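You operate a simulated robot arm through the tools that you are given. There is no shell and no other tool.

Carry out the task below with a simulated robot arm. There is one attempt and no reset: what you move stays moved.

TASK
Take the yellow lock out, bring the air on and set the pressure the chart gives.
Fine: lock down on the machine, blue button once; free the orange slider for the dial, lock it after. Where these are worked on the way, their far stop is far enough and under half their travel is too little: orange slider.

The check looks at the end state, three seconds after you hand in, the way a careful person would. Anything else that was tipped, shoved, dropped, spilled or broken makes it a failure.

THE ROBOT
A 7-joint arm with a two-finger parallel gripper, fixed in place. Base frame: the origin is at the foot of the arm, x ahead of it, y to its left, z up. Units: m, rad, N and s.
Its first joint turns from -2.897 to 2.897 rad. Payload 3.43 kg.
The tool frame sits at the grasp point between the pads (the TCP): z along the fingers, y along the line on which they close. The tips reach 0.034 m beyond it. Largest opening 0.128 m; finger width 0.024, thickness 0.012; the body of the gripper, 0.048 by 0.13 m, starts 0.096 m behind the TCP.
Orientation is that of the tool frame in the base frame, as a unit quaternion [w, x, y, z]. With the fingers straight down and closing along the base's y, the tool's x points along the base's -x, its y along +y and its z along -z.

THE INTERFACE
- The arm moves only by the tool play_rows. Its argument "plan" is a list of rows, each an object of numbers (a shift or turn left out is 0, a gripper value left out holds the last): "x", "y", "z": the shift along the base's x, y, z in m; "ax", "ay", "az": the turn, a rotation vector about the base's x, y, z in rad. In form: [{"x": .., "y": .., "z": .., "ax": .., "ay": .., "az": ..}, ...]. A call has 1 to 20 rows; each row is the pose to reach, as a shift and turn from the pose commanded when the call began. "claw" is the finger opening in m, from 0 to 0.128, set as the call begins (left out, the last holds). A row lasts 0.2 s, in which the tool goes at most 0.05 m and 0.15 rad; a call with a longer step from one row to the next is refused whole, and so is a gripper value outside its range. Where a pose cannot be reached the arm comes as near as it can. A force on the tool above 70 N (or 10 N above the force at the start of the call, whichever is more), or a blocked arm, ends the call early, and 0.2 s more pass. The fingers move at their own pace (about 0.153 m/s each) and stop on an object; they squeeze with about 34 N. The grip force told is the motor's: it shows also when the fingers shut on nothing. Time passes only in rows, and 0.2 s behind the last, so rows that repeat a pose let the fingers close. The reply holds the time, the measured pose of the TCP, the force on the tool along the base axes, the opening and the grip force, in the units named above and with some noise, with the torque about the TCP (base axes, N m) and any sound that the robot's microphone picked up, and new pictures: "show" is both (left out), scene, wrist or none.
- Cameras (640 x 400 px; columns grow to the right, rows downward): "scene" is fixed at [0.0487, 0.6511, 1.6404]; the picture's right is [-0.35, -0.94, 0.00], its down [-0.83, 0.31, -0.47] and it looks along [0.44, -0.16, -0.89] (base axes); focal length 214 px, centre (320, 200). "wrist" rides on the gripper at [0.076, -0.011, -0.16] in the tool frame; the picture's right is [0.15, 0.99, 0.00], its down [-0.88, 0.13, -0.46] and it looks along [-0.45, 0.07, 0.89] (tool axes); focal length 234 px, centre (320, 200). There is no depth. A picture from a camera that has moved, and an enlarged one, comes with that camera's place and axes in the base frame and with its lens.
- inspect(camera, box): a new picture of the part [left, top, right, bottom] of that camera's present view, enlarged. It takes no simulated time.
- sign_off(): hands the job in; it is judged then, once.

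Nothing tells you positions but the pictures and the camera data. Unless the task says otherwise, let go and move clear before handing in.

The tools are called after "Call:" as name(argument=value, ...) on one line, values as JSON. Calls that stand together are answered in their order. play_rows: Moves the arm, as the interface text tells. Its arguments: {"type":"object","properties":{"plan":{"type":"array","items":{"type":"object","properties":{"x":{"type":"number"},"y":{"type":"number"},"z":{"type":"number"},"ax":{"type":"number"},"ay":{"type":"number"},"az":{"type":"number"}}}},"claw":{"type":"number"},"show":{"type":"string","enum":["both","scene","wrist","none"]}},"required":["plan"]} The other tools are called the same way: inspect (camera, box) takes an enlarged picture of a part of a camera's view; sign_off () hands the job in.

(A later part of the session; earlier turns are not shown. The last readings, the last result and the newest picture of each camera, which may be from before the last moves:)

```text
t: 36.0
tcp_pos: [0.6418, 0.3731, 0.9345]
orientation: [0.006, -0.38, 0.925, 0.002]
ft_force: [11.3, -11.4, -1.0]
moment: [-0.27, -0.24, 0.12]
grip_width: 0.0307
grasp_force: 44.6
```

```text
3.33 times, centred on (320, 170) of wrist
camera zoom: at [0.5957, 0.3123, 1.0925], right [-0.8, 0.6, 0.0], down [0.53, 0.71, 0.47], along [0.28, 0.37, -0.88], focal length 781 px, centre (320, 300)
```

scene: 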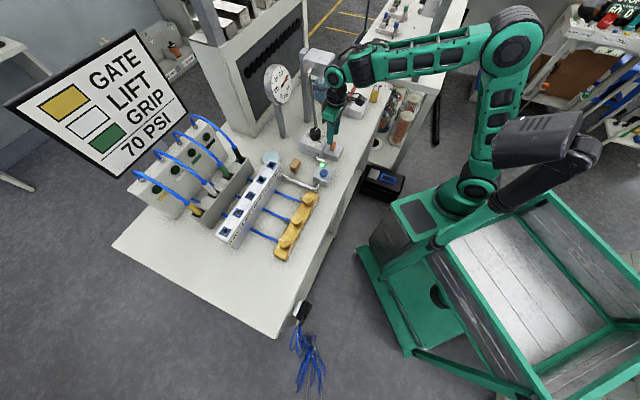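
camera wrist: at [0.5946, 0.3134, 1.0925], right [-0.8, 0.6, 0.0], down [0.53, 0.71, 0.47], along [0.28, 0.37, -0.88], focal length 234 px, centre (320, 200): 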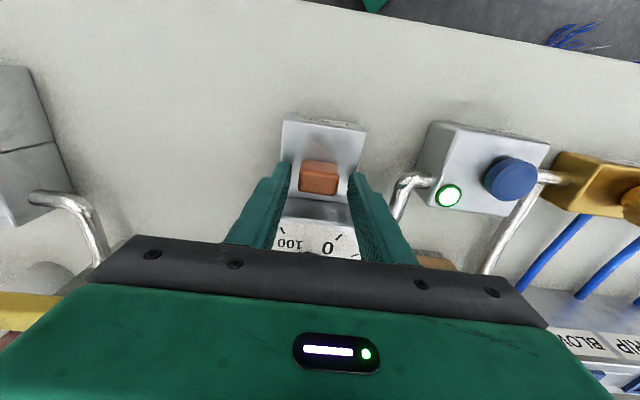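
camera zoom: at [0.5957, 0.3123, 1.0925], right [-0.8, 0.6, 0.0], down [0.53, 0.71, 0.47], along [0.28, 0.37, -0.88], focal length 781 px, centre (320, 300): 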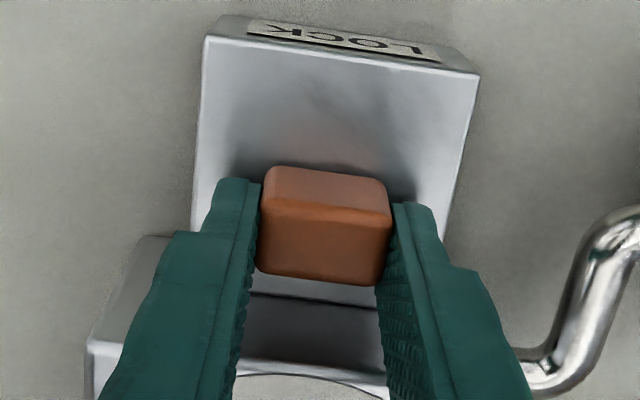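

The slider is gripped (31 mm wide). I'll draw it toward the front edge, away from the dial, in small steps.

Call:
play_rows(plan=[{"x": -0.0025, "y": -0.0045}, {"x": -0.0055, "y": -0.0075}, {"x": -0.009, "y": -0.011}, {"x": -0.0125, "y": -0.0145}, {"x": -0.0125, "y": -0.0145}], show="none")

Call:
inspect(camera="wrist", box=[240, 110, 400, 230])

Call:
inspect(camera="scene", box=[310, 130, 350, 170])

```text
t: 37.2
tcp_pos: [0.6293, 0.3593, 0.9337]
orientation: [0.004, -0.382, 0.924, 0.002]
ft_force: [8.1, -8.3, -19.1]
moment: [-0.02, -0.31, 0.05]
grip_width: 0.031
grasp_force: 44.8
```

```text
3.33 times, centred on (320, 170) of wrist
camera zoom: at [0.5826, 0.2986, 1.0928], right [-0.8, 0.6, 0.0], down [0.53, 0.71, 0.46], along [0.28, 0.37, -0.89], focal length 781 px, centre (320, 300)
```

zoom: 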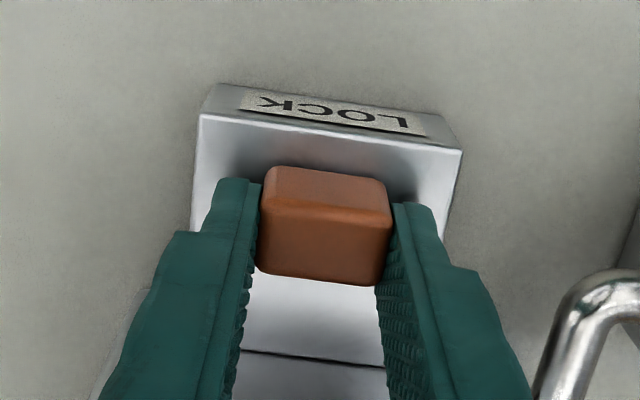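

```text
10.00 times, centred on (330, 150) of scene
camera zoom: at [0.0487, 0.6511, 1.6404], right [-0.35, -0.94, 0.0], down [-0.83, 0.31, -0.47], along [0.44, -0.16, -0.89], focal length 2145 px, centre (220, 700)
```

zoom: 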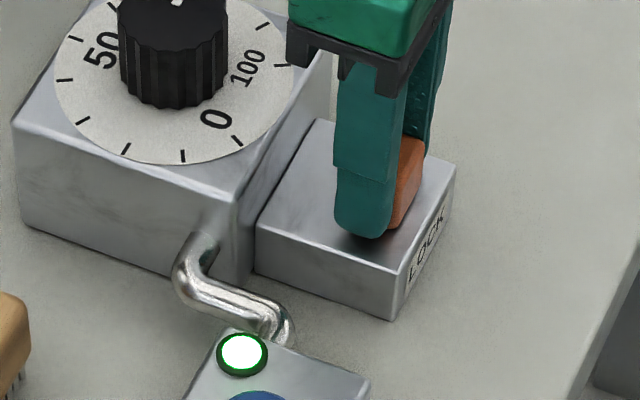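

The slider slid about 19 mm toward the front without much resistance. I'll continue gently to find its stop.

Call:
play_rows(plan=[{"x": -0.002, "y": -0.003}, {"x": -0.0045, "y": -0.0055}, {"x": -0.0065, "y": -0.0075}, {"x": -0.0065, "y": -0.0075}], show="none")

Call:
inspect(camera="wrist", box=[240, 110, 400, 230])

Call:
inspect(camera="scene", box=[310, 130, 350, 170])

```text
t: 38.2
tcp_pos: [0.6238, 0.3549, 0.9359]
orientation: [0.008, -0.382, 0.924, 0.003]
ft_force: [24.8, 20.9, -21.2]
moment: [0.62, -0.8, 0.03]
grip_width: 0.0307
grasp_force: 45.3
```

```text
3.33 times, centred on (320, 170) of wrist
camera zoom: at [0.5773, 0.2932, 1.0934], right [-0.8, 0.6, 0.0], down [0.53, 0.71, 0.47], along [0.28, 0.38, -0.88], focal length 781 px, centre (320, 300)
```

zoom: 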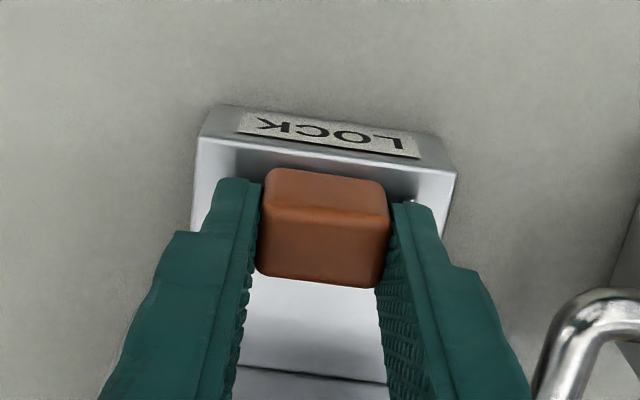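

```text
10.00 times, centred on (330, 150) of scene
camera zoom: at [0.0487, 0.6511, 1.6404], right [-0.35, -0.94, 0.0], down [-0.83, 0.31, -0.47], along [0.44, -0.16, -0.89], focal length 2145 px, centre (220, 700)
```

zoom: 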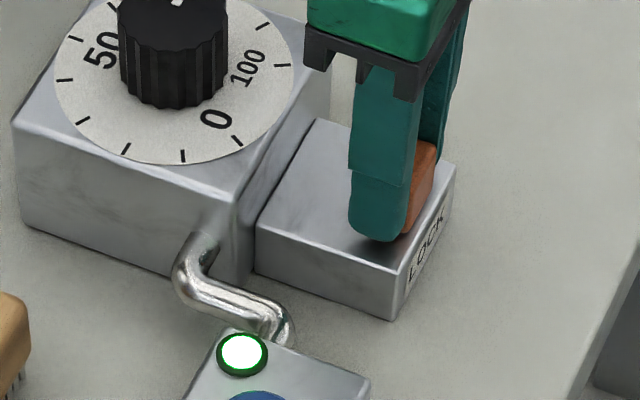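

A firm 32 N reaction shows the slider is at its front stop (about 25 mm of travel). I'll ease off, open the fingers and lift.

Call:
play_rows(plan=[{"x": 0.001, "y": 0.0015}, {"x": 0.0015, "y": 0.0018}], show="none")

Call:
play_rows(plan=[{"z": 0.0}, {"z": 0.0}, {"z": 0.0}], claw=0.055, show="none")

Call:
play_rows(plan=[{"z": 0.02}, {"z": 0.05}, {"z": 0.09}, {"z": 0.12}, {"z": 0.12}], show="both")

Call:
inspect(camera="scene", box=[300, 110, 360, 170])

Call:
inspect(camera="wrist", box=[230, 80, 410, 250])

```text
t: 38.8
tcp_pos: [0.6249, 0.3563, 0.935]
orientation: [0.006, -0.382, 0.924, 0.002]
ft_force: [19.9, 14.6, -10.4]
moment: [0.57, -0.67, 0.03]
grip_width: 0.0309
grasp_force: 44.9
```

```text
t: 39.6
tcp_pos: [0.6237, 0.3543, 0.9362]
orientation: [0.005, -0.382, 0.924, 0.002]
ft_force: [-0.6, 0.1, -0.1]
moment: [0.0, -0.01, -0.01]
grip_width: 0.0552
grasp_force: 0.1
```

```text
t: 40.8
tcp_pos: [0.6235, 0.3543, 1.0556]
orientation: [0.006, -0.383, 0.924, 0.003]
ft_force: [-0.2, -0.8, 0.0]
moment: [-0.01, -0.02, 0.03]
grip_width: 0.0551
grasp_force: 0.0
camera wrist: at [0.5777, 0.2933, 1.2148], right [-0.8, 0.6, 0.0], down [0.53, 0.71, 0.47], along [0.28, 0.37, -0.88], focal length 234 px, centre (320, 200)
```

scene: 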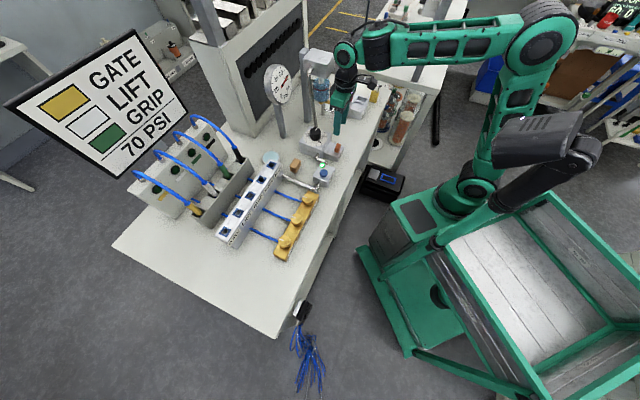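
wrist: 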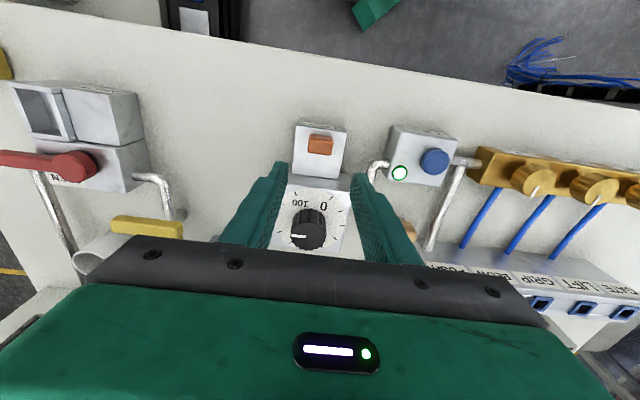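

```text
6.67 times, centred on (330, 140) of scene
camera zoom: at [0.0487, 0.6511, 1.6404], right [-0.35, -0.94, 0.0], down [-0.83, 0.31, -0.47], along [0.44, -0.16, -0.89], focal length 1430 px, centre (253, 600)
```

zoom: 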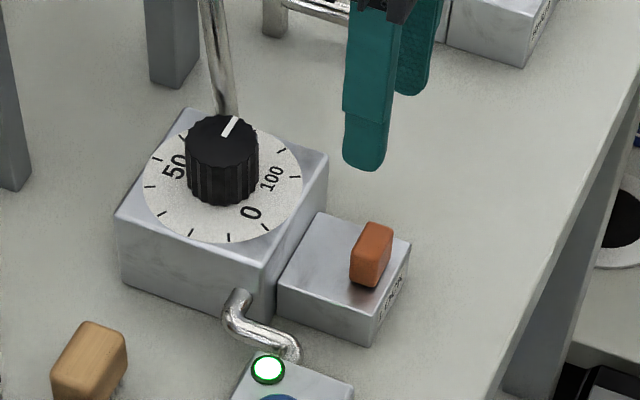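

```text
2.35 times, centred on (320, 165) of wrist
camera zoom: at [0.5777, 0.2933, 1.2148], right [-0.8, 0.6, 0.0], down [0.53, 0.71, 0.47], along [0.28, 0.37, -0.88], focal length 551 px, centre (320, 282)
```

zoom: 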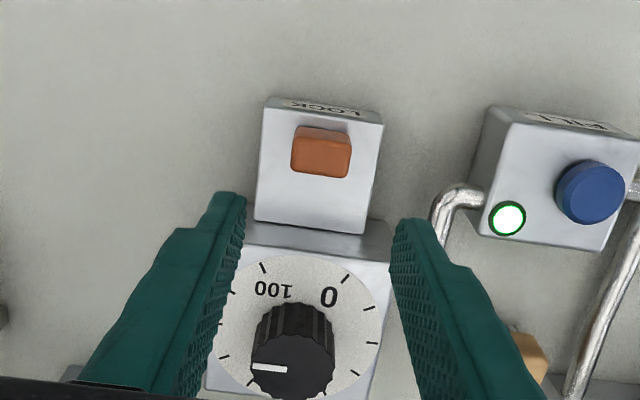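

The slider is now at its front stop, which frees the dial. Now I'll locate the dial knob precisely and read its pointer.

Call:
inspect(camera="wrist", box=[265, 180, 365, 260])

Call:
inspect(camera="scene", box=[295, 115, 335, 155])

Call:
inspect(camera="scene", box=[255, 55, 305, 115])

```text
5.00 times, centred on (315, 220) of wrist
camera zoom: at [0.5777, 0.2933, 1.2148], right [-0.8, 0.6, 0.0], down [0.53, 0.71, 0.47], along [0.28, 0.37, -0.88], focal length 1171 px, centre (345, 100)
```

zoom: 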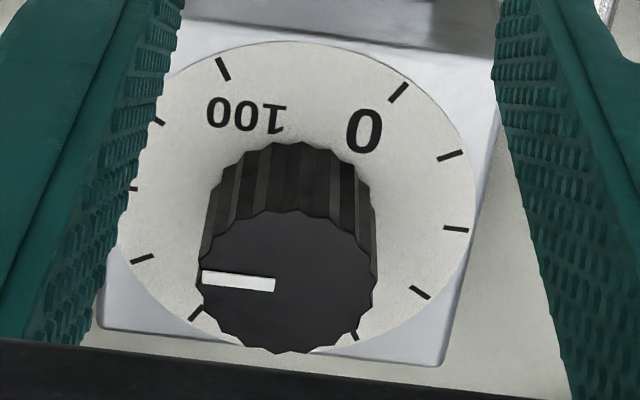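

```text
10.00 times, centred on (315, 135) of scene
camera zoom: at [0.0487, 0.6511, 1.6404], right [-0.35, -0.94, 0.0], down [-0.83, 0.31, -0.47], along [0.44, -0.16, -0.89], focal length 2145 px, centre (370, 850)
```

zoom: 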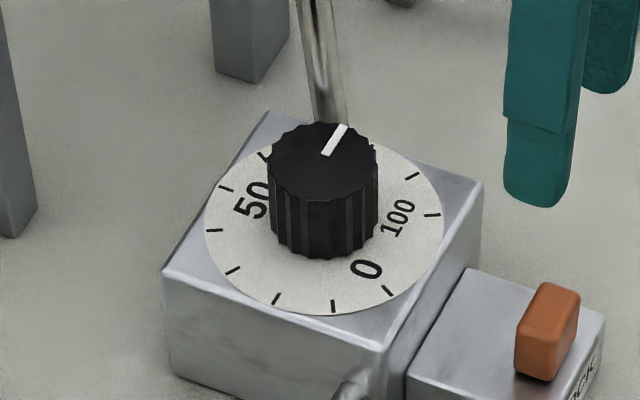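

```text
6.67 times, centred on (280, 85) of scene
camera zoom: at [0.0487, 0.6511, 1.6404], right [-0.35, -0.94, 0.0], down [-0.83, 0.31, -0.47], along [0.44, -0.16, -0.89], focal length 1430 px, centre (587, 967)
```

zoom: 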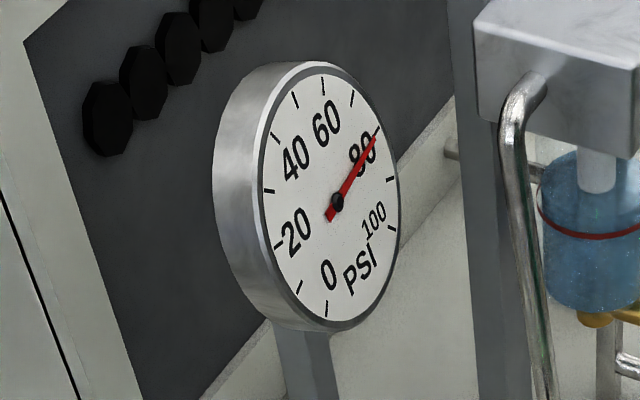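

The knob's top is at (0.702, 0.433, 0.965), about 47 mm wide. The scale is 30° per 10 psi, clockwise up, so I need a 30° anticlockwise turn from 80 to 70. A pipe stands to the right of the knob, so I'll first turn the tool so its wide side stays clear through the twist.

Call:
play_rows(plan=[{"az": -0.145}, {"az": -0.29}, {"az": -0.435}, {"az": -0.58}, {"az": -0.725}, {"az": -0.87}, {"az": -1.015}, {"az": -1.16}, {"az": -1.309}, {"az": -1.309}], claw=0.08, show="wrist")

Call:
play_rows(plan=[{"x": 0.02, "y": 0.02}, {"x": 0.04, "y": 0.04}, {"x": 0.06, "y": 0.06}, {"x": 0.0785, "y": 0.0787}, {"x": 0.0785, "y": 0.0787}], show="both")

Call:
inspect(camera="wrist", box=[220, 80, 420, 260])

Call:
inspect(camera="scene", box=[265, 50, 365, 160])

```text
t: 43.0
tcp_pos: [0.6243, 0.3554, 1.0557]
orientation: [0.005, 0.26, 0.966, -0.001]
ft_force: [-0.7, -0.2, -0.2]
moment: [-0.03, -0.01, 0.01]
grip_width: 0.0798
grasp_force: 0.0
camera wrist: at [0.5513, 0.3855, 1.2141], right [0.37, 0.93, 0.0], down [0.82, -0.33, 0.47], along [0.43, -0.17, -0.88], focal length 234 px, centre (320, 200)
```

wrist: 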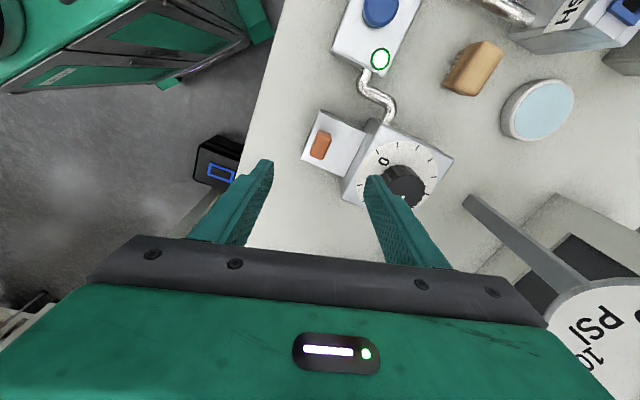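

```text
t: 44.2
tcp_pos: [0.7031, 0.4312, 1.0561]
orientation: [0.006, 0.26, 0.965, -0.002]
ft_force: [-0.4, -0.4, 0.9]
moment: [0.0, -0.02, -0.03]
grip_width: 0.0798
grasp_force: 0.1
camera wrist: at [0.6308, 0.4622, 1.2151], right [0.37, 0.93, 0.0], down [0.82, -0.33, 0.47], along [0.43, -0.17, -0.88], focal length 234 px, centre (320, 200)
```

scene: 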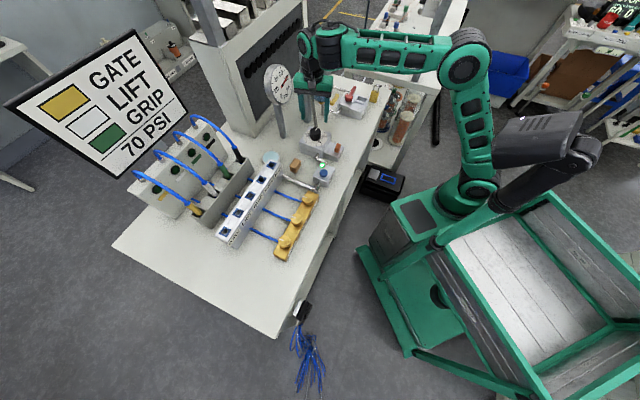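
wrist: 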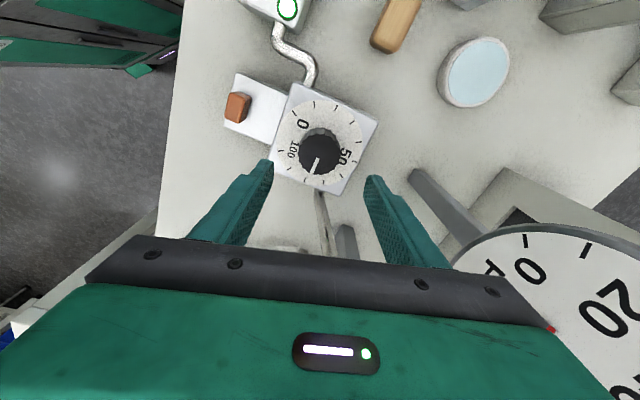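

```text
2.22 times, centred on (320, 170) of wrist
camera zoom: at [0.6308, 0.4622, 1.2151], right [0.37, 0.93, 0.0], down [0.82, -0.33, 0.47], along [0.43, -0.17, -0.88], focal length 520 px, centre (320, 267)
```

zoom: 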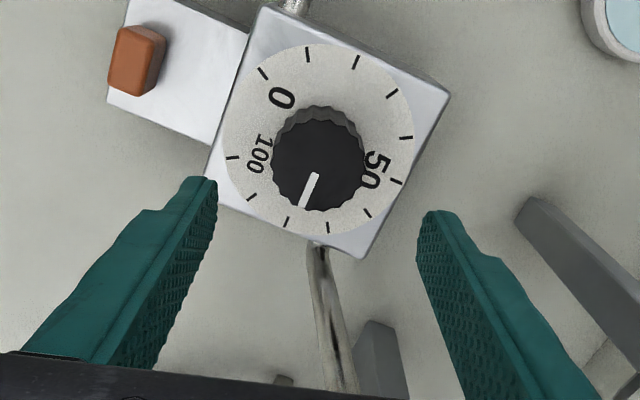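

```text
3.64 times, centred on (315, 105) of scene
camera zoom: at [0.0487, 0.6511, 1.6404], right [-0.35, -0.94, 0.0], down [-0.83, 0.31, -0.47], along [0.44, -0.16, -0.89], focal length 780 px, centre (338, 546)
```

zoom: 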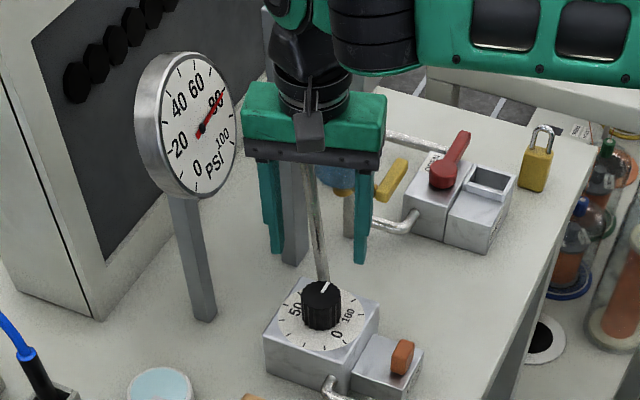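

The view from above shows the knob's pointer at 80 and the gripper nearly centred over it. The gauge and pipe are clear, so I'll centre and descend around the knob.

Call:
play_rows(plan=[{"x": -0.003, "y": 0.003, "z": -0.02}, {"x": -0.003, "y": 0.003, "z": -0.04}, {"x": -0.003, "y": 0.003, "z": -0.06}, {"x": -0.003, "y": 0.003, "z": -0.072}, {"x": -0.003, "y": 0.003, "z": -0.077}, {"x": -0.003, "y": 0.003, "z": -0.077}], show="both")

Call:
inspect(camera="wrist", box=[240, 100, 400, 240])

Call:
inspect(camera="scene", box=[265, 60, 355, 160])

```text
t: 45.6
tcp_pos: [0.6991, 0.4356, 0.9778]
orientation: [0.006, 0.259, 0.966, -0.002]
ft_force: [0.5, 0.0, 0.4]
moment: [0.01, -0.02, 0.0]
grip_width: 0.08
grasp_force: 0.1
camera wrist: at [0.6274, 0.4666, 1.1365], right [0.37, 0.93, 0.0], down [0.82, -0.33, 0.47], along [0.43, -0.17, -0.88], focal length 234 px, centre (320, 200)
```

scene: 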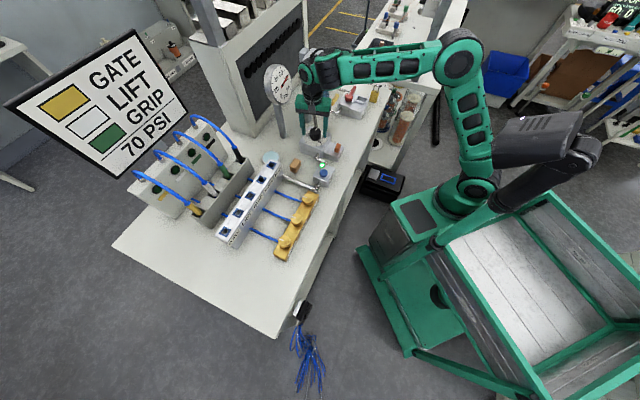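
wrist: 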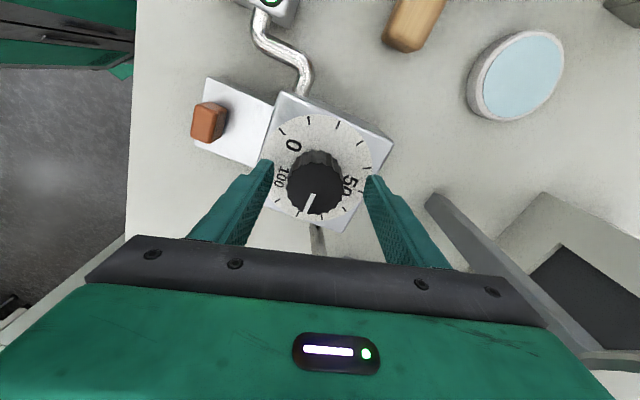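

```text
2.86 times, centred on (320, 170) of wrist
camera zoom: at [0.6274, 0.4666, 1.1365], right [0.37, 0.93, 0.0], down [0.82, -0.33, 0.47], along [0.43, -0.17, -0.88], focal length 669 px, centre (320, 286)
```

zoom: 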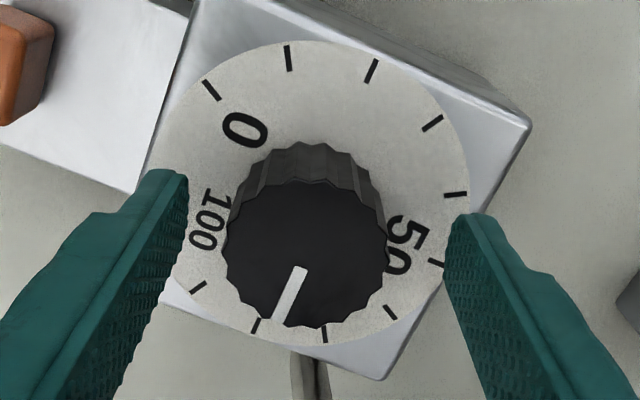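

```text
4.00 times, centred on (310, 110) of scene
camera zoom: at [0.0487, 0.6511, 1.6404], right [-0.35, -0.94, 0.0], down [-0.83, 0.31, -0.47], along [0.44, -0.16, -0.89], focal length 858 px, centre (360, 560)
```

zoom: 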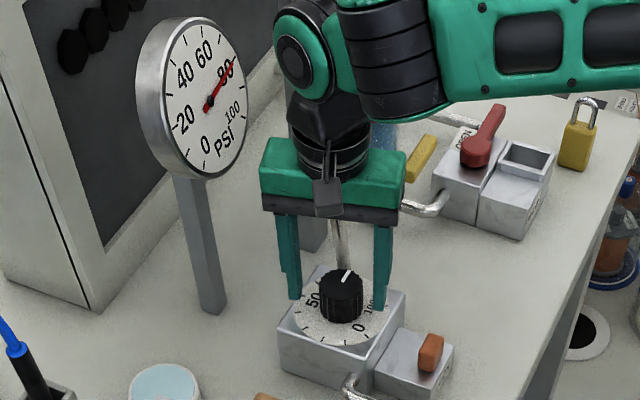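

The knob is centred between the fingers within a couple of millimetres. I'll nudge to centre and close on it.

Call:
play_rows(plan=[{"x": 0.0012, "y": -0.0018}, {"x": 0.0012, "y": -0.0018}], show="none")

Call:
play_rows(plan=[{"z": 0.0}, {"z": 0.0}, {"z": 0.0}], claw=0.03, show="none")

Call:
inspect(camera="wrist", box=[240, 100, 400, 240])

```text
t: 46.2
tcp_pos: [0.7006, 0.4335, 0.9787]
orientation: [0.006, 0.26, 0.966, -0.002]
ft_force: [0.6, 0.1, 0.2]
moment: [0.0, -0.02, 0.0]
grip_width: 0.0799
grasp_force: 0.0
```

```text
t: 47.0
tcp_pos: [0.6996, 0.4321, 0.9785]
orientation: [0.004, 0.26, 0.966, -0.004]
ft_force: [-22.0, -34.2, -2.6]
moment: [-0.65, 0.05, -0.01]
grip_width: 0.0463
grasp_force: 45.0
```

```text
2.86 times, centred on (320, 170) of wrist
camera zoom: at [0.6279, 0.4632, 1.1371], right [0.37, 0.93, -0.01], down [0.82, -0.33, 0.46], along [0.43, -0.18, -0.89], focal length 669 px, centre (320, 286)
```

zoom: 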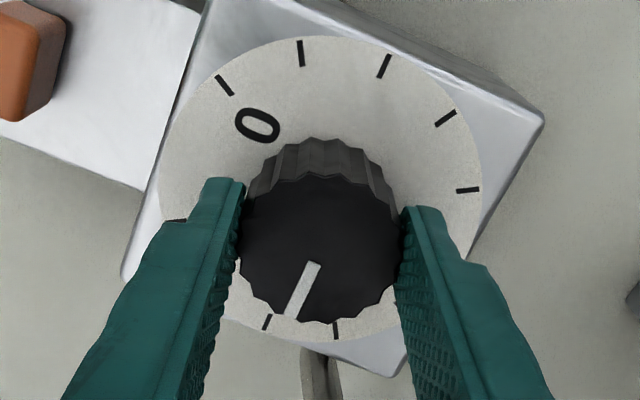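

The grip is good, but a 40 N sideways force shows the tool is slightly off the knob axis. I'll shift a little to unload it.

Call:
play_rows(plan=[{"x": -0.0007, "y": -0.0011}, {"x": -0.0013, "y": -0.0022}, {"x": -0.0013, "y": -0.0022}], show="none")

```text
t: 47.8
tcp_pos: [0.6991, 0.4315, 0.9792]
orientation: [0.005, 0.259, 0.966, -0.002]
ft_force: [-12.2, -22.1, -3.2]
moment: [0.21, 1.49, -0.03]
grip_width: 0.0461
grasp_force: 44.3
```

Call:
play_rows(plan=[{"x": -0.001, "y": -0.0018}, {"x": -0.002, "y": -0.0034}, {"x": -0.002, "y": -0.0034}], show="none")

```text
t: 48.6
tcp_pos: [0.699, 0.4316, 0.9784]
orientation: [0.008, 0.259, 0.966, 0.001]
ft_force: [21.5, 33.1, -6.7]
moment: [0.35, -0.49, 0.06]
grip_width: 0.0462
grasp_force: 45.4
```

Call:
play_rows(plan=[{"x": 0.0012, "y": 0.002}, {"x": 0.0012, "y": 0.002}], show="none")

```text
t: 49.2
tcp_pos: [0.6996, 0.4311, 0.9791]
orientation: [0.007, 0.26, 0.966, -0.001]
ft_force: [19.3, 25.4, 11.0]
moment: [-0.05, -0.56, -0.01]
grip_width: 0.0462
grasp_force: 44.8
```

The knob is held and the remaining side load is small. I'll turn anticlockwise in a first small step and check the response.

Call:
play_rows(plan=[{"x": 0.0006, "y": 0.001, "az": 0.05}, {"x": 0.0008, "y": 0.0013, "az": 0.12}, {"x": 0.0008, "y": 0.0013, "az": 0.2}, {"x": 0.0008, "y": 0.0013, "az": 0.2}], show="none")

Call:
inspect(camera="wrist", box=[240, 100, 400, 240])

Call:
inspect(camera="scene", box=[255, 55, 305, 115])

```text
t: 50.2
tcp_pos: [0.6999, 0.4317, 0.977]
orientation: [0.006, 0.163, 0.987, -0.001]
ft_force: [10.7, 3.2, 22.4]
moment: [-0.23, -0.31, 0.0]
grip_width: 0.0464
grasp_force: 44.7
```

```text
2.86 times, centred on (320, 170) of wrist
camera zoom: at [0.6228, 0.4473, 1.1371], right [0.18, 0.98, 0.0], down [0.87, -0.16, 0.47], along [0.46, -0.08, -0.88], focal length 669 px, centre (320, 286)
```

zoom: 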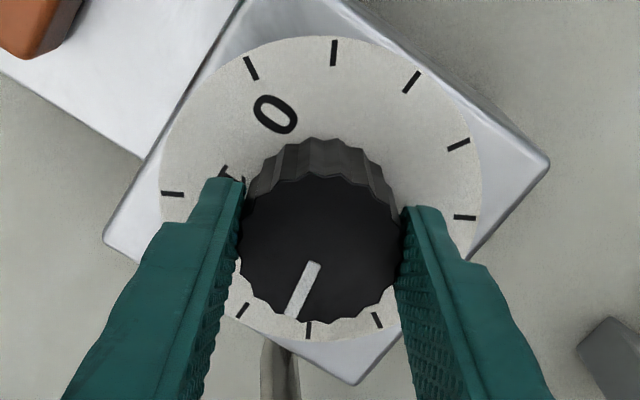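

```text
6.67 times, centred on (280, 85) of scene
camera zoom: at [0.0487, 0.6511, 1.6404], right [-0.35, -0.94, 0.0], down [-0.83, 0.31, -0.47], along [0.44, -0.16, -0.89], focal length 1430 px, centre (587, 967)
```

zoom: 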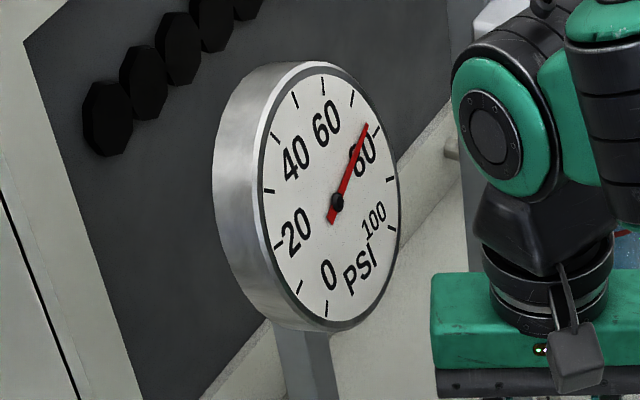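

The knob turns and the gauge dropped to about 76. I'll continue most of the remaining turn, then fine-tune by the gauge.

Call:
play_rows(plan=[{"az": 0.08}, {"az": 0.16}, {"az": 0.24}, {"az": 0.3}, {"az": 0.3}, {"az": 0.3}], show="none")

Call:
inspect(camera="wrist", box=[240, 100, 400, 240])

Call:
inspect(camera="scene", box=[263, 60, 298, 105])

```text
t: 51.6
tcp_pos: [0.7002, 0.4318, 0.978]
orientation: [0.006, 0.012, 1.0, 0.0]
ft_force: [6.7, -4.7, 10.8]
moment: [-0.24, 0.0, 0.0]
grip_width: 0.046
grasp_force: 44.8
```

```text
2.86 times, centred on (320, 170) of wrist
camera zoom: at [0.6221, 0.4236, 1.1371], right [-0.12, 0.99, 0.0], down [0.88, 0.11, 0.47], along [0.46, 0.05, -0.89], focal length 669 px, centre (320, 286)
```

zoom: 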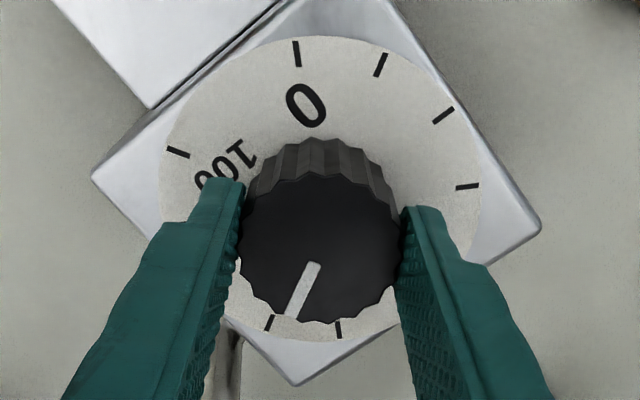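

```text
8.89 times, centred on (280, 82) of scene
camera zoom: at [0.0487, 0.6511, 1.6404], right [-0.35, -0.94, 0.0], down [-0.83, 0.31, -0.47], along [0.44, -0.16, -0.89], focal length 1906 px, centre (671, 1244)
```

zoom: 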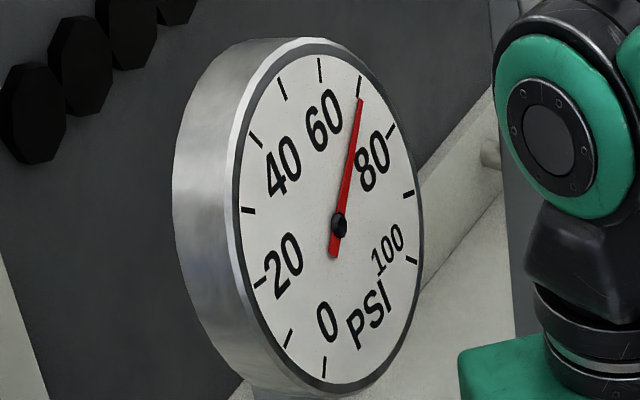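

The gauge shows just over 70. I'll zoom in more to measure the needle against the 70 mark.

Call:
inspect(camera="scene", box=[272, 64, 296, 92])

Call:
inspect(camera="wrist", box=[295, 150, 345, 195])

```text
14.29 times, centred on (284, 78) of scene
camera zoom: at [0.0487, 0.6511, 1.6404], right [-0.35, -0.94, 0.0], down [-0.83, 0.31, -0.47], along [0.44, -0.16, -0.89], focal length 3064 px, centre (834, 1943)
```

zoom: 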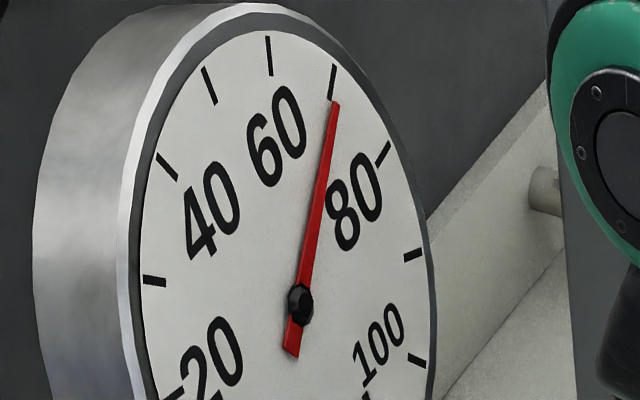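

```text
8.89 times, centred on (320, 172) of wrist
camera zoom: at [0.6221, 0.4236, 1.1371], right [-0.12, 0.99, 0.0], down [0.88, 0.11, 0.47], along [0.46, 0.05, -0.89], focal length 2082 px, centre (320, 444)
```

zoom: 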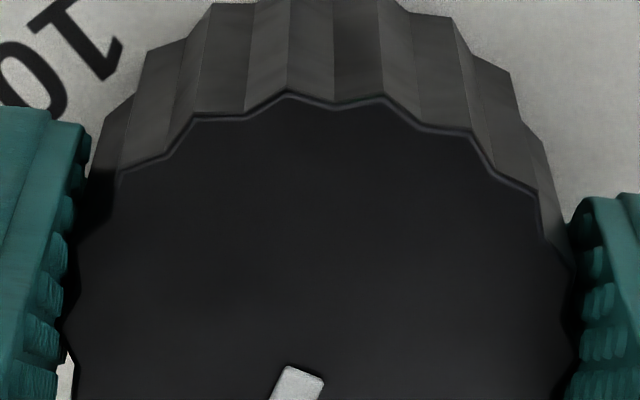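

The needle is roughly half a psi above 70, consistent with about 0.024 rad still to turn. I'll make that small correction and let it settle.

Call:
play_rows(plan=[{"az": 0.012}, {"az": 0.024}, {"az": 0.024}, {"az": 0.024}, {"az": 0.024}, {"az": 0.024}], show="none")

Call:
inspect(camera="scene", box=[272, 64, 296, 92])

```text
t: 53.0
tcp_pos: [0.6998, 0.4311, 0.9783]
orientation: [0.007, 0.0, 1.0, 0.0]
ft_force: [4.0, -13.9, 17.7]
moment: [-0.77, 0.57, -0.03]
grip_width: 0.0464
grasp_force: 44.7
```

```text
14.29 times, centred on (284, 78) of scene
camera zoom: at [0.0487, 0.6511, 1.6404], right [-0.35, -0.94, 0.0], down [-0.83, 0.31, -0.47], along [0.44, -0.16, -0.89], focal length 3064 px, centre (834, 1943)
```

zoom: 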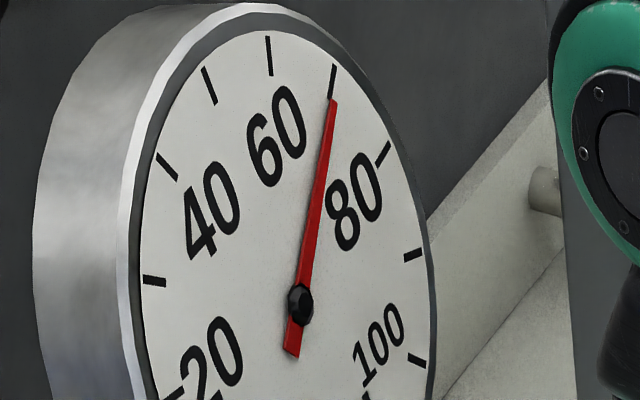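

The needle now lines up with the 70 mark. I'll open the fingers, lift clear, and recheck the gauge.

Call:
play_rows(plan=[{"z": 0.0}, {"z": 0.0}, {"z": 0.0}], claw=0.08, show="none")

Call:
play_rows(plan=[{"z": 0.02}, {"z": 0.05}, {"z": 0.08}, {"z": 0.08}], show="both")

Call:
inspect(camera="scene", box=[272, 64, 296, 92])

Call:
inspect(camera="wrist", box=[220, 80, 420, 250])

```text
t: 53.8
tcp_pos: [0.6993, 0.4331, 0.977]
orientation: [0.005, 0.0, 1.0, 0.0]
ft_force: [-0.5, -0.3, -0.2]
moment: [-0.02, -0.02, 0.0]
grip_width: 0.0801
grasp_force: 0.1
```

```text
t: 54.8
tcp_pos: [0.6973, 0.4331, 1.0569]
orientation: [0.006, 0.0, 1.0, 0.001]
ft_force: [-0.3, 0.3, -0.5]
moment: [0.03, 0.02, 0.0]
grip_width: 0.0799
grasp_force: 0.0
camera wrist: at [0.6209, 0.4234, 1.2159], right [-0.15, 0.99, 0.0], down [0.88, 0.13, 0.47], along [0.46, 0.07, -0.89], focal length 234 px, centre (320, 200)
```

scene: 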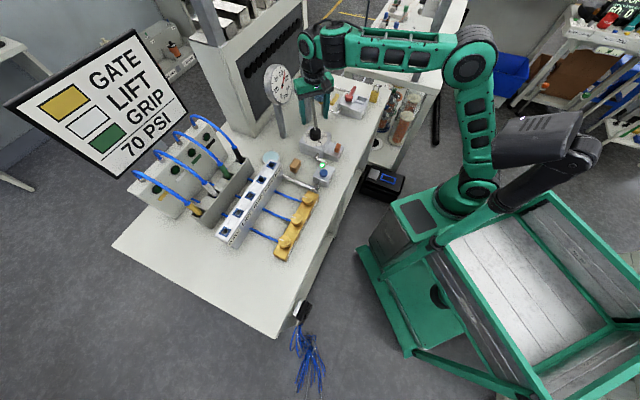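
wrist: 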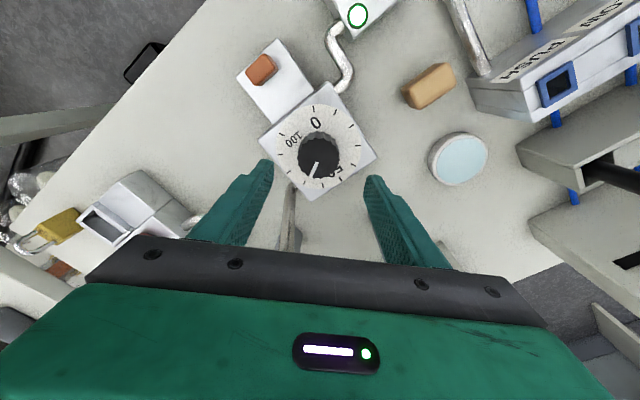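

```text
14.29 times, centred on (284, 78) of scene
camera zoom: at [0.0487, 0.6511, 1.6404], right [-0.35, -0.94, 0.0], down [-0.83, 0.31, -0.47], along [0.44, -0.16, -0.89], focal length 3064 px, centre (834, 1943)
```

zoom: 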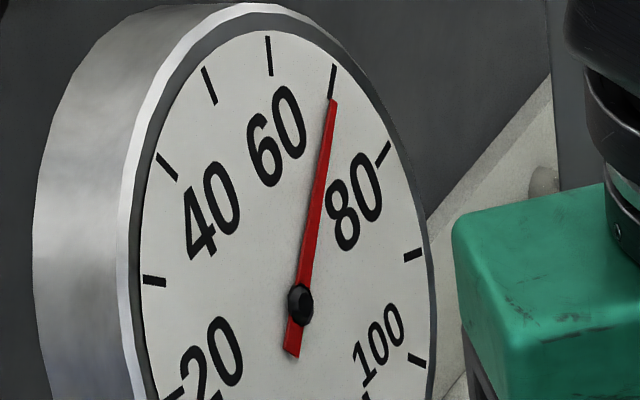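

```text
2.35 times, centred on (320, 165) of wrist
camera zoom: at [0.6209, 0.4234, 1.2159], right [-0.15, 0.99, 0.0], down [0.88, 0.13, 0.47], along [0.46, 0.07, -0.89], focal length 551 px, centre (320, 282)
```

zoom: 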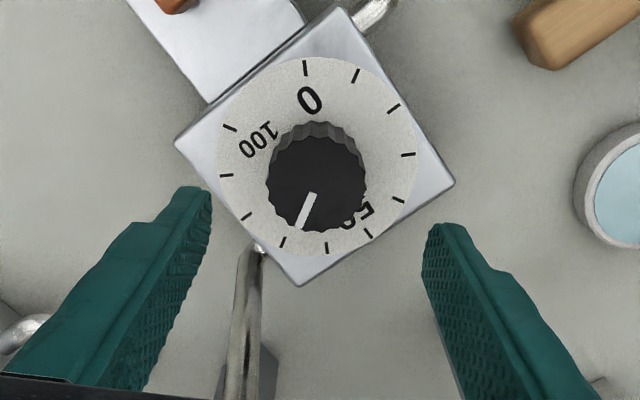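

The gauge holds at 70 psi. Now I'll return over the slider, turn the tool back to 45°, and set up to lock it.

Call:
play_rows(plan=[{"x": -0.024, "y": -0.026}, {"x": -0.048, "y": -0.052}, {"x": -0.0735, "y": -0.0785}, {"x": -0.0735, "y": -0.0785, "az": 0.131}, {"x": -0.0735, "y": -0.0785, "az": 0.262}, {"x": -0.0735, "y": -0.0785, "az": 0.393}, {"x": -0.0735, "y": -0.0785, "az": 0.524}, {"x": -0.0735, "y": -0.0785, "az": 0.655}, {"x": -0.0735, "y": -0.0785, "az": 0.785}, {"x": -0.0735, "y": -0.0785, "az": 0.785}], claw=0.055, show="wrist")

Call:
inspect(camera="wrist", box=[240, 80, 400, 230])

```text
t: 57.0
tcp_pos: [0.6256, 0.3541, 1.0574]
orientation: [0.006, -0.383, 0.924, 0.002]
ft_force: [-0.7, -0.1, 0.6]
moment: [0.02, 0.01, 0.0]
grip_width: 0.0549
grasp_force: 0.1
camera wrist: at [0.5792, 0.2919, 1.2167], right [-0.8, 0.6, 0.0], down [0.53, 0.71, 0.47], along [0.28, 0.37, -0.88], focal length 234 px, centre (320, 200)
```

wrist: 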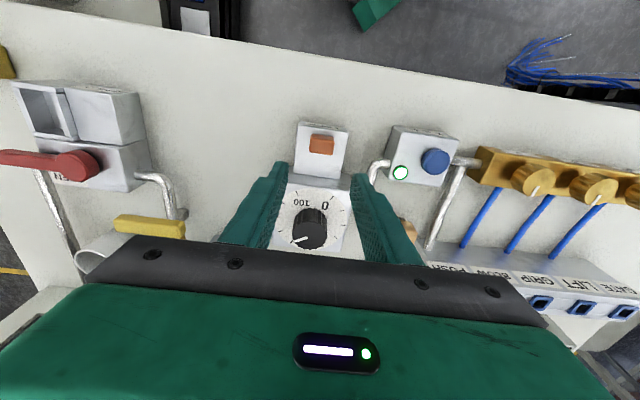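

```text
2.67 times, centred on (320, 155) of wrist
camera zoom: at [0.5792, 0.2919, 1.2167], right [-0.8, 0.6, 0.0], down [0.53, 0.71, 0.47], along [0.28, 0.37, -0.88], focal length 624 px, centre (320, 320)
```

zoom: 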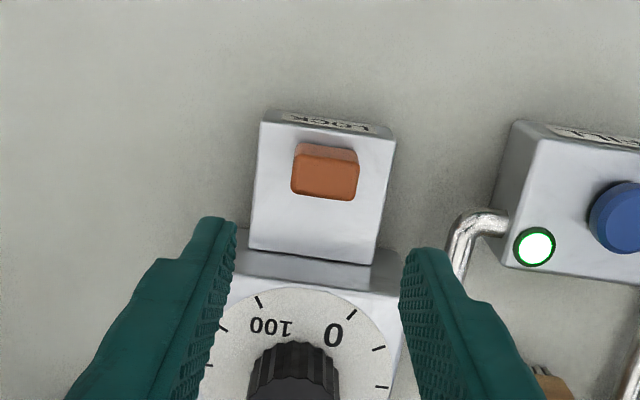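

The tool is aligned above the slider again. I'll descend around it and grip.

Call:
play_rows(plan=[{"x": -0.001, "z": -0.03}, {"x": -0.001, "z": -0.06}, {"x": -0.001, "z": -0.09}, {"x": -0.001, "z": -0.112}, {"x": -0.001, "z": -0.122}, {"x": -0.001, "z": -0.122}], show="none")

Call:
inspect(camera="wrist", box=[240, 110, 400, 230])

Call:
inspect(camera="scene", box=[310, 130, 350, 170])

```text
t: 58.4
tcp_pos: [0.6237, 0.3537, 0.9369]
orientation: [0.006, -0.382, 0.924, 0.002]
ft_force: [-0.6, -0.5, 0.0]
moment: [0.0, -0.03, 0.0]
grip_width: 0.0549
grasp_force: 0.0
```

```text
3.33 times, centred on (320, 170) of wrist
camera zoom: at [0.5775, 0.2929, 1.0945], right [-0.8, 0.6, 0.0], down [0.53, 0.71, 0.47], along [0.28, 0.37, -0.88], focal length 781 px, centre (320, 300)
```

zoom: 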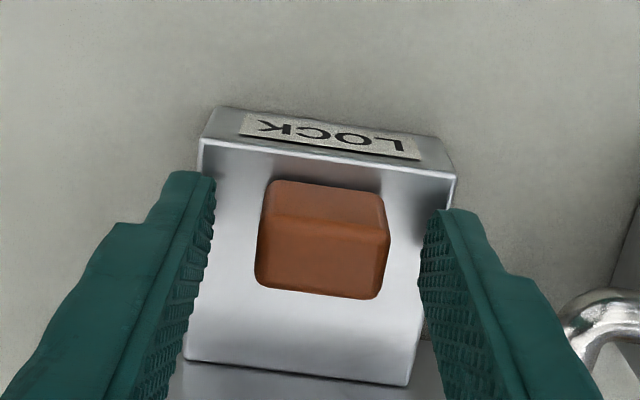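

```text
10.00 times, centred on (330, 150) of scene
camera zoom: at [0.0487, 0.6511, 1.6404], right [-0.35, -0.94, 0.0], down [-0.83, 0.31, -0.47], along [0.44, -0.16, -0.89], focal length 2145 px, centre (220, 700)
```

zoom: 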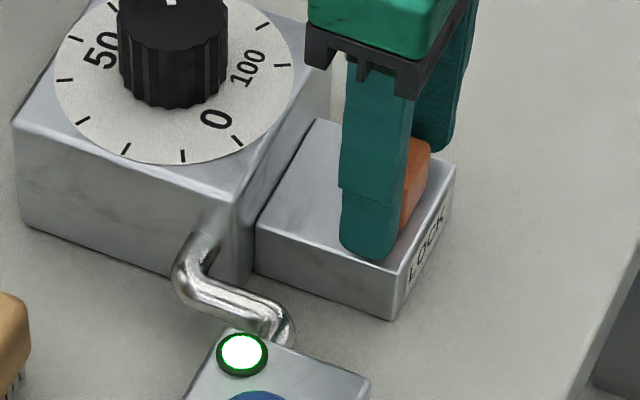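

The slider is between the fingers. I'll close and push it back toward the dial to its stop.

Call:
play_rows(plan=[{"z": -0.0015}, {"z": -0.0015}, {"z": -0.0015}], claw=0.0, show="none")

Call:
play_rows(plan=[{"x": 0.0035, "y": 0.0035}, {"x": 0.007, "y": 0.007}, {"x": 0.0105, "y": 0.0105}, {"x": 0.014, "y": 0.014}, {"x": 0.0165, "y": 0.0165}, {"x": 0.0165, "y": 0.0165}], show="none")

Call:
inspect(camera="wrist", box=[240, 110, 400, 230])

Call:
inspect(camera="scene", box=[310, 130, 350, 170])

```text
t: 59.2
tcp_pos: [0.6239, 0.3554, 0.9365]
orientation: [0.008, -0.383, 0.924, 0.002]
ft_force: [-4.9, 3.9, 16.6]
moment: [-0.1, 0.26, -0.01]
grip_width: 0.0308
grasp_force: 44.9
```

```text
t: 60.6
tcp_pos: [0.6396, 0.3706, 0.936]
orientation: [0.005, -0.383, 0.924, 0.002]
ft_force: [-18.9, 12.4, 23.8]
moment: [0.35, 0.33, 0.0]
grip_width: 0.031
grasp_force: 45.1
```

```text
3.33 times, centred on (320, 170) of wrist
camera zoom: at [0.5934, 0.309, 1.0942], right [-0.8, 0.59, 0.0], down [0.53, 0.71, 0.47], along [0.28, 0.37, -0.88], focal length 781 px, centre (320, 300)
```

zoom: 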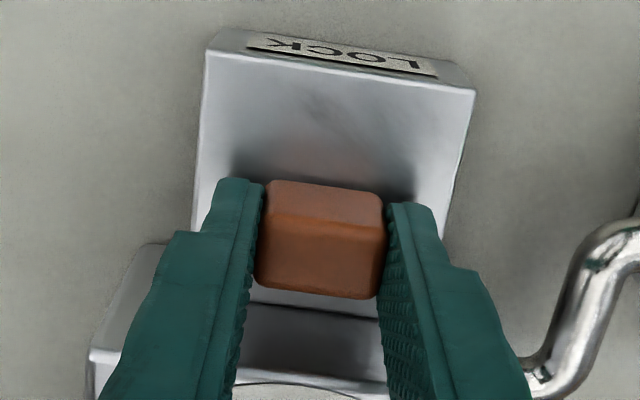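

```text
10.00 times, centred on (330, 150) of scene
camera zoom: at [0.0487, 0.6511, 1.6404], right [-0.35, -0.94, 0.0], down [-0.83, 0.31, -0.47], along [0.44, -0.16, -0.89], focal length 2145 px, centre (220, 700)
```

zoom: 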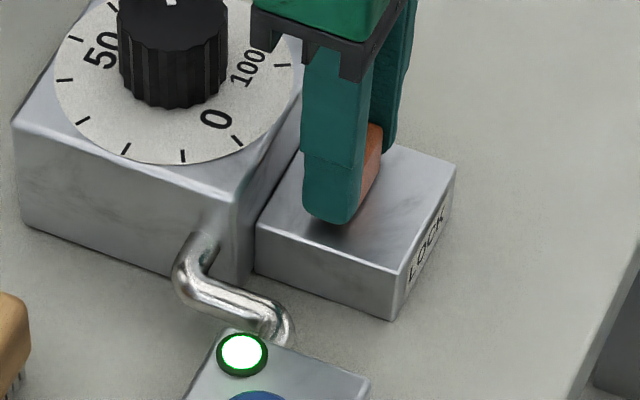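

The slider is near its starting place but I see no firm stop yet. I'll push a little further back until it resists.

Call:
play_rows(plan=[{"x": 0.0008, "y": 0.0022}, {"x": 0.0023, "y": 0.0037}, {"x": 0.0038, "y": 0.0052}, {"x": 0.0053, "y": 0.0067}, {"x": 0.0053, "y": 0.0067}], show="none")

Call:
inspect(camera="wrist", box=[240, 110, 400, 230])

```text
t: 61.8
tcp_pos: [0.6441, 0.3741, 0.934]
orientation: [0.0, -0.383, 0.924, 0.0]
ft_force: [-37.9, -17.6, -1.8]
moment: [-0.35, 0.76, 0.1]
grip_width: 0.0311
grasp_force: 45.2
```

```text
3.33 times, centred on (320, 170) of wrist
camera zoom: at [0.5983, 0.3143, 1.0926], right [-0.8, 0.6, 0.0], down [0.53, 0.71, 0.46], along [0.27, 0.37, -0.89], focal length 781 px, centre (320, 300)
```

zoom: 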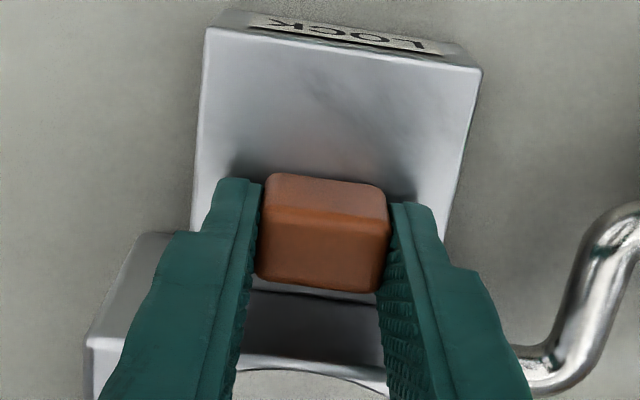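

A 39 N reaction confirms the slider is at its back (lock) stop. I'll open without pulling it forward, then lift.

Call:
play_rows(plan=[{"z": 0.0}, {"z": 0.0}, {"z": 0.0}], claw=0.055, show="none")

Call:
play_rows(plan=[{"z": 0.02}, {"z": 0.05}, {"z": 0.09}, {"z": 0.13}, {"z": 0.13}], show="both")

Call:
inspect(camera="scene", box=[320, 135, 350, 165])

Call:
inspect(camera="scene", box=[272, 64, 296, 92])

Call:
inspect(camera="wrist", box=[230, 80, 410, 250])

```text
t: 62.6
tcp_pos: [0.6463, 0.3774, 0.9355]
orientation: [0.005, -0.382, 0.924, 0.002]
ft_force: [-1.1, -0.2, 0.1]
moment: [-0.02, 0.0, 0.0]
grip_width: 0.055
grasp_force: 0.0
```

```text
t: 63.8
tcp_pos: [0.649, 0.3759, 1.0676]
orientation: [0.005, -0.382, 0.924, 0.003]
ft_force: [0.4, 0.2, 0.0]
moment: [0.02, 0.03, -0.05]
grip_width: 0.0552
grasp_force: 0.1
camera wrist: at [0.6024, 0.3154, 1.2256], right [-0.8, 0.6, 0.0], down [0.53, 0.71, 0.47], along [0.28, 0.37, -0.88], focal length 234 px, centre (320, 200)
```

scene: 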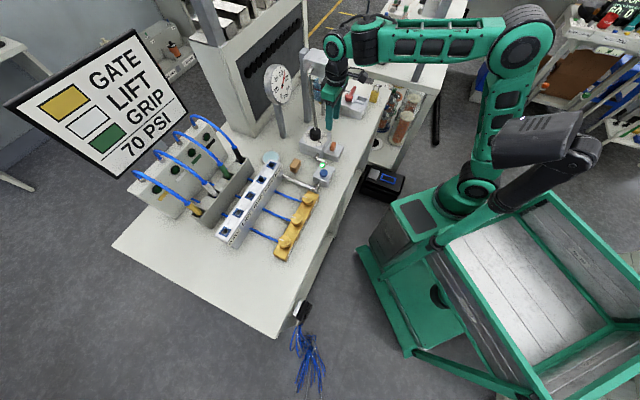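
wrist: 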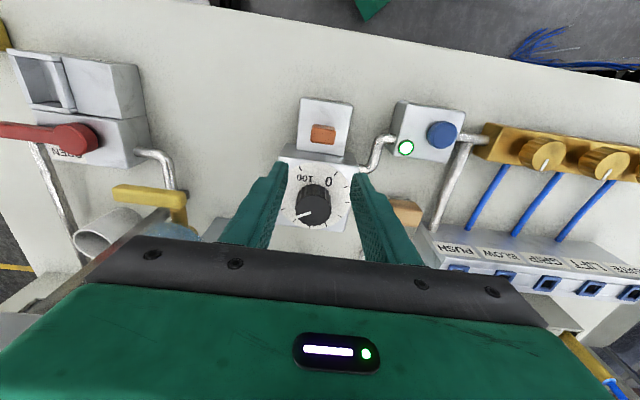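

```text
13.33 times, centred on (335, 150) of scene
camera zoom: at [0.0487, 0.6511, 1.6404], right [-0.35, -0.94, 0.0], down [-0.83, 0.31, -0.47], along [0.44, -0.16, -0.89], focal length 2860 px, centre (120, 867)
```

zoom: 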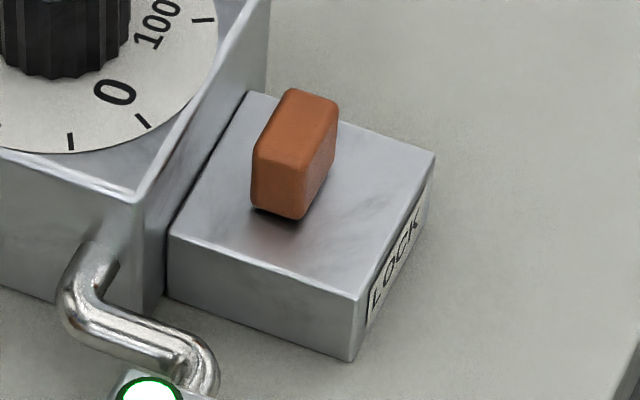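

```text
14.29 times, centred on (284, 78) of scene
camera zoom: at [0.0487, 0.6511, 1.6404], right [-0.35, -0.94, 0.0], down [-0.83, 0.31, -0.47], along [0.44, -0.16, -0.89], focal length 3064 px, centre (834, 1943)
```

zoom: 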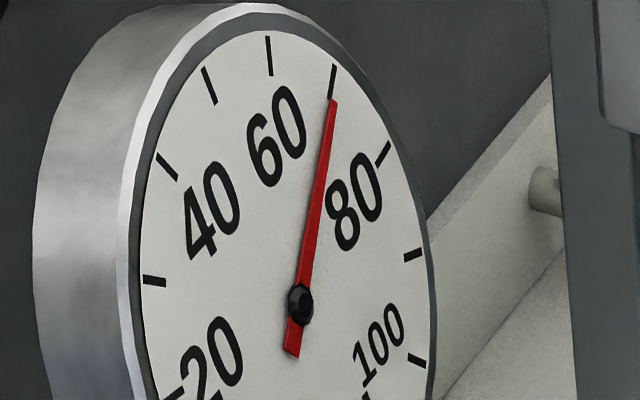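

```text
2.35 times, centred on (320, 165) of wrist
camera zoom: at [0.6024, 0.3154, 1.2256], right [-0.8, 0.6, 0.0], down [0.53, 0.71, 0.47], along [0.28, 0.37, -0.88], focal length 551 px, centre (320, 282)
```

zoom: 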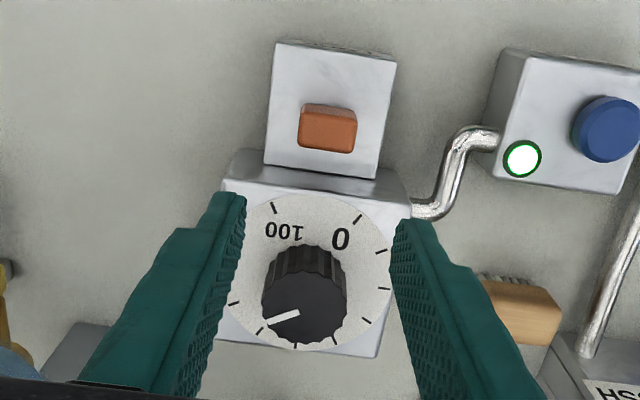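

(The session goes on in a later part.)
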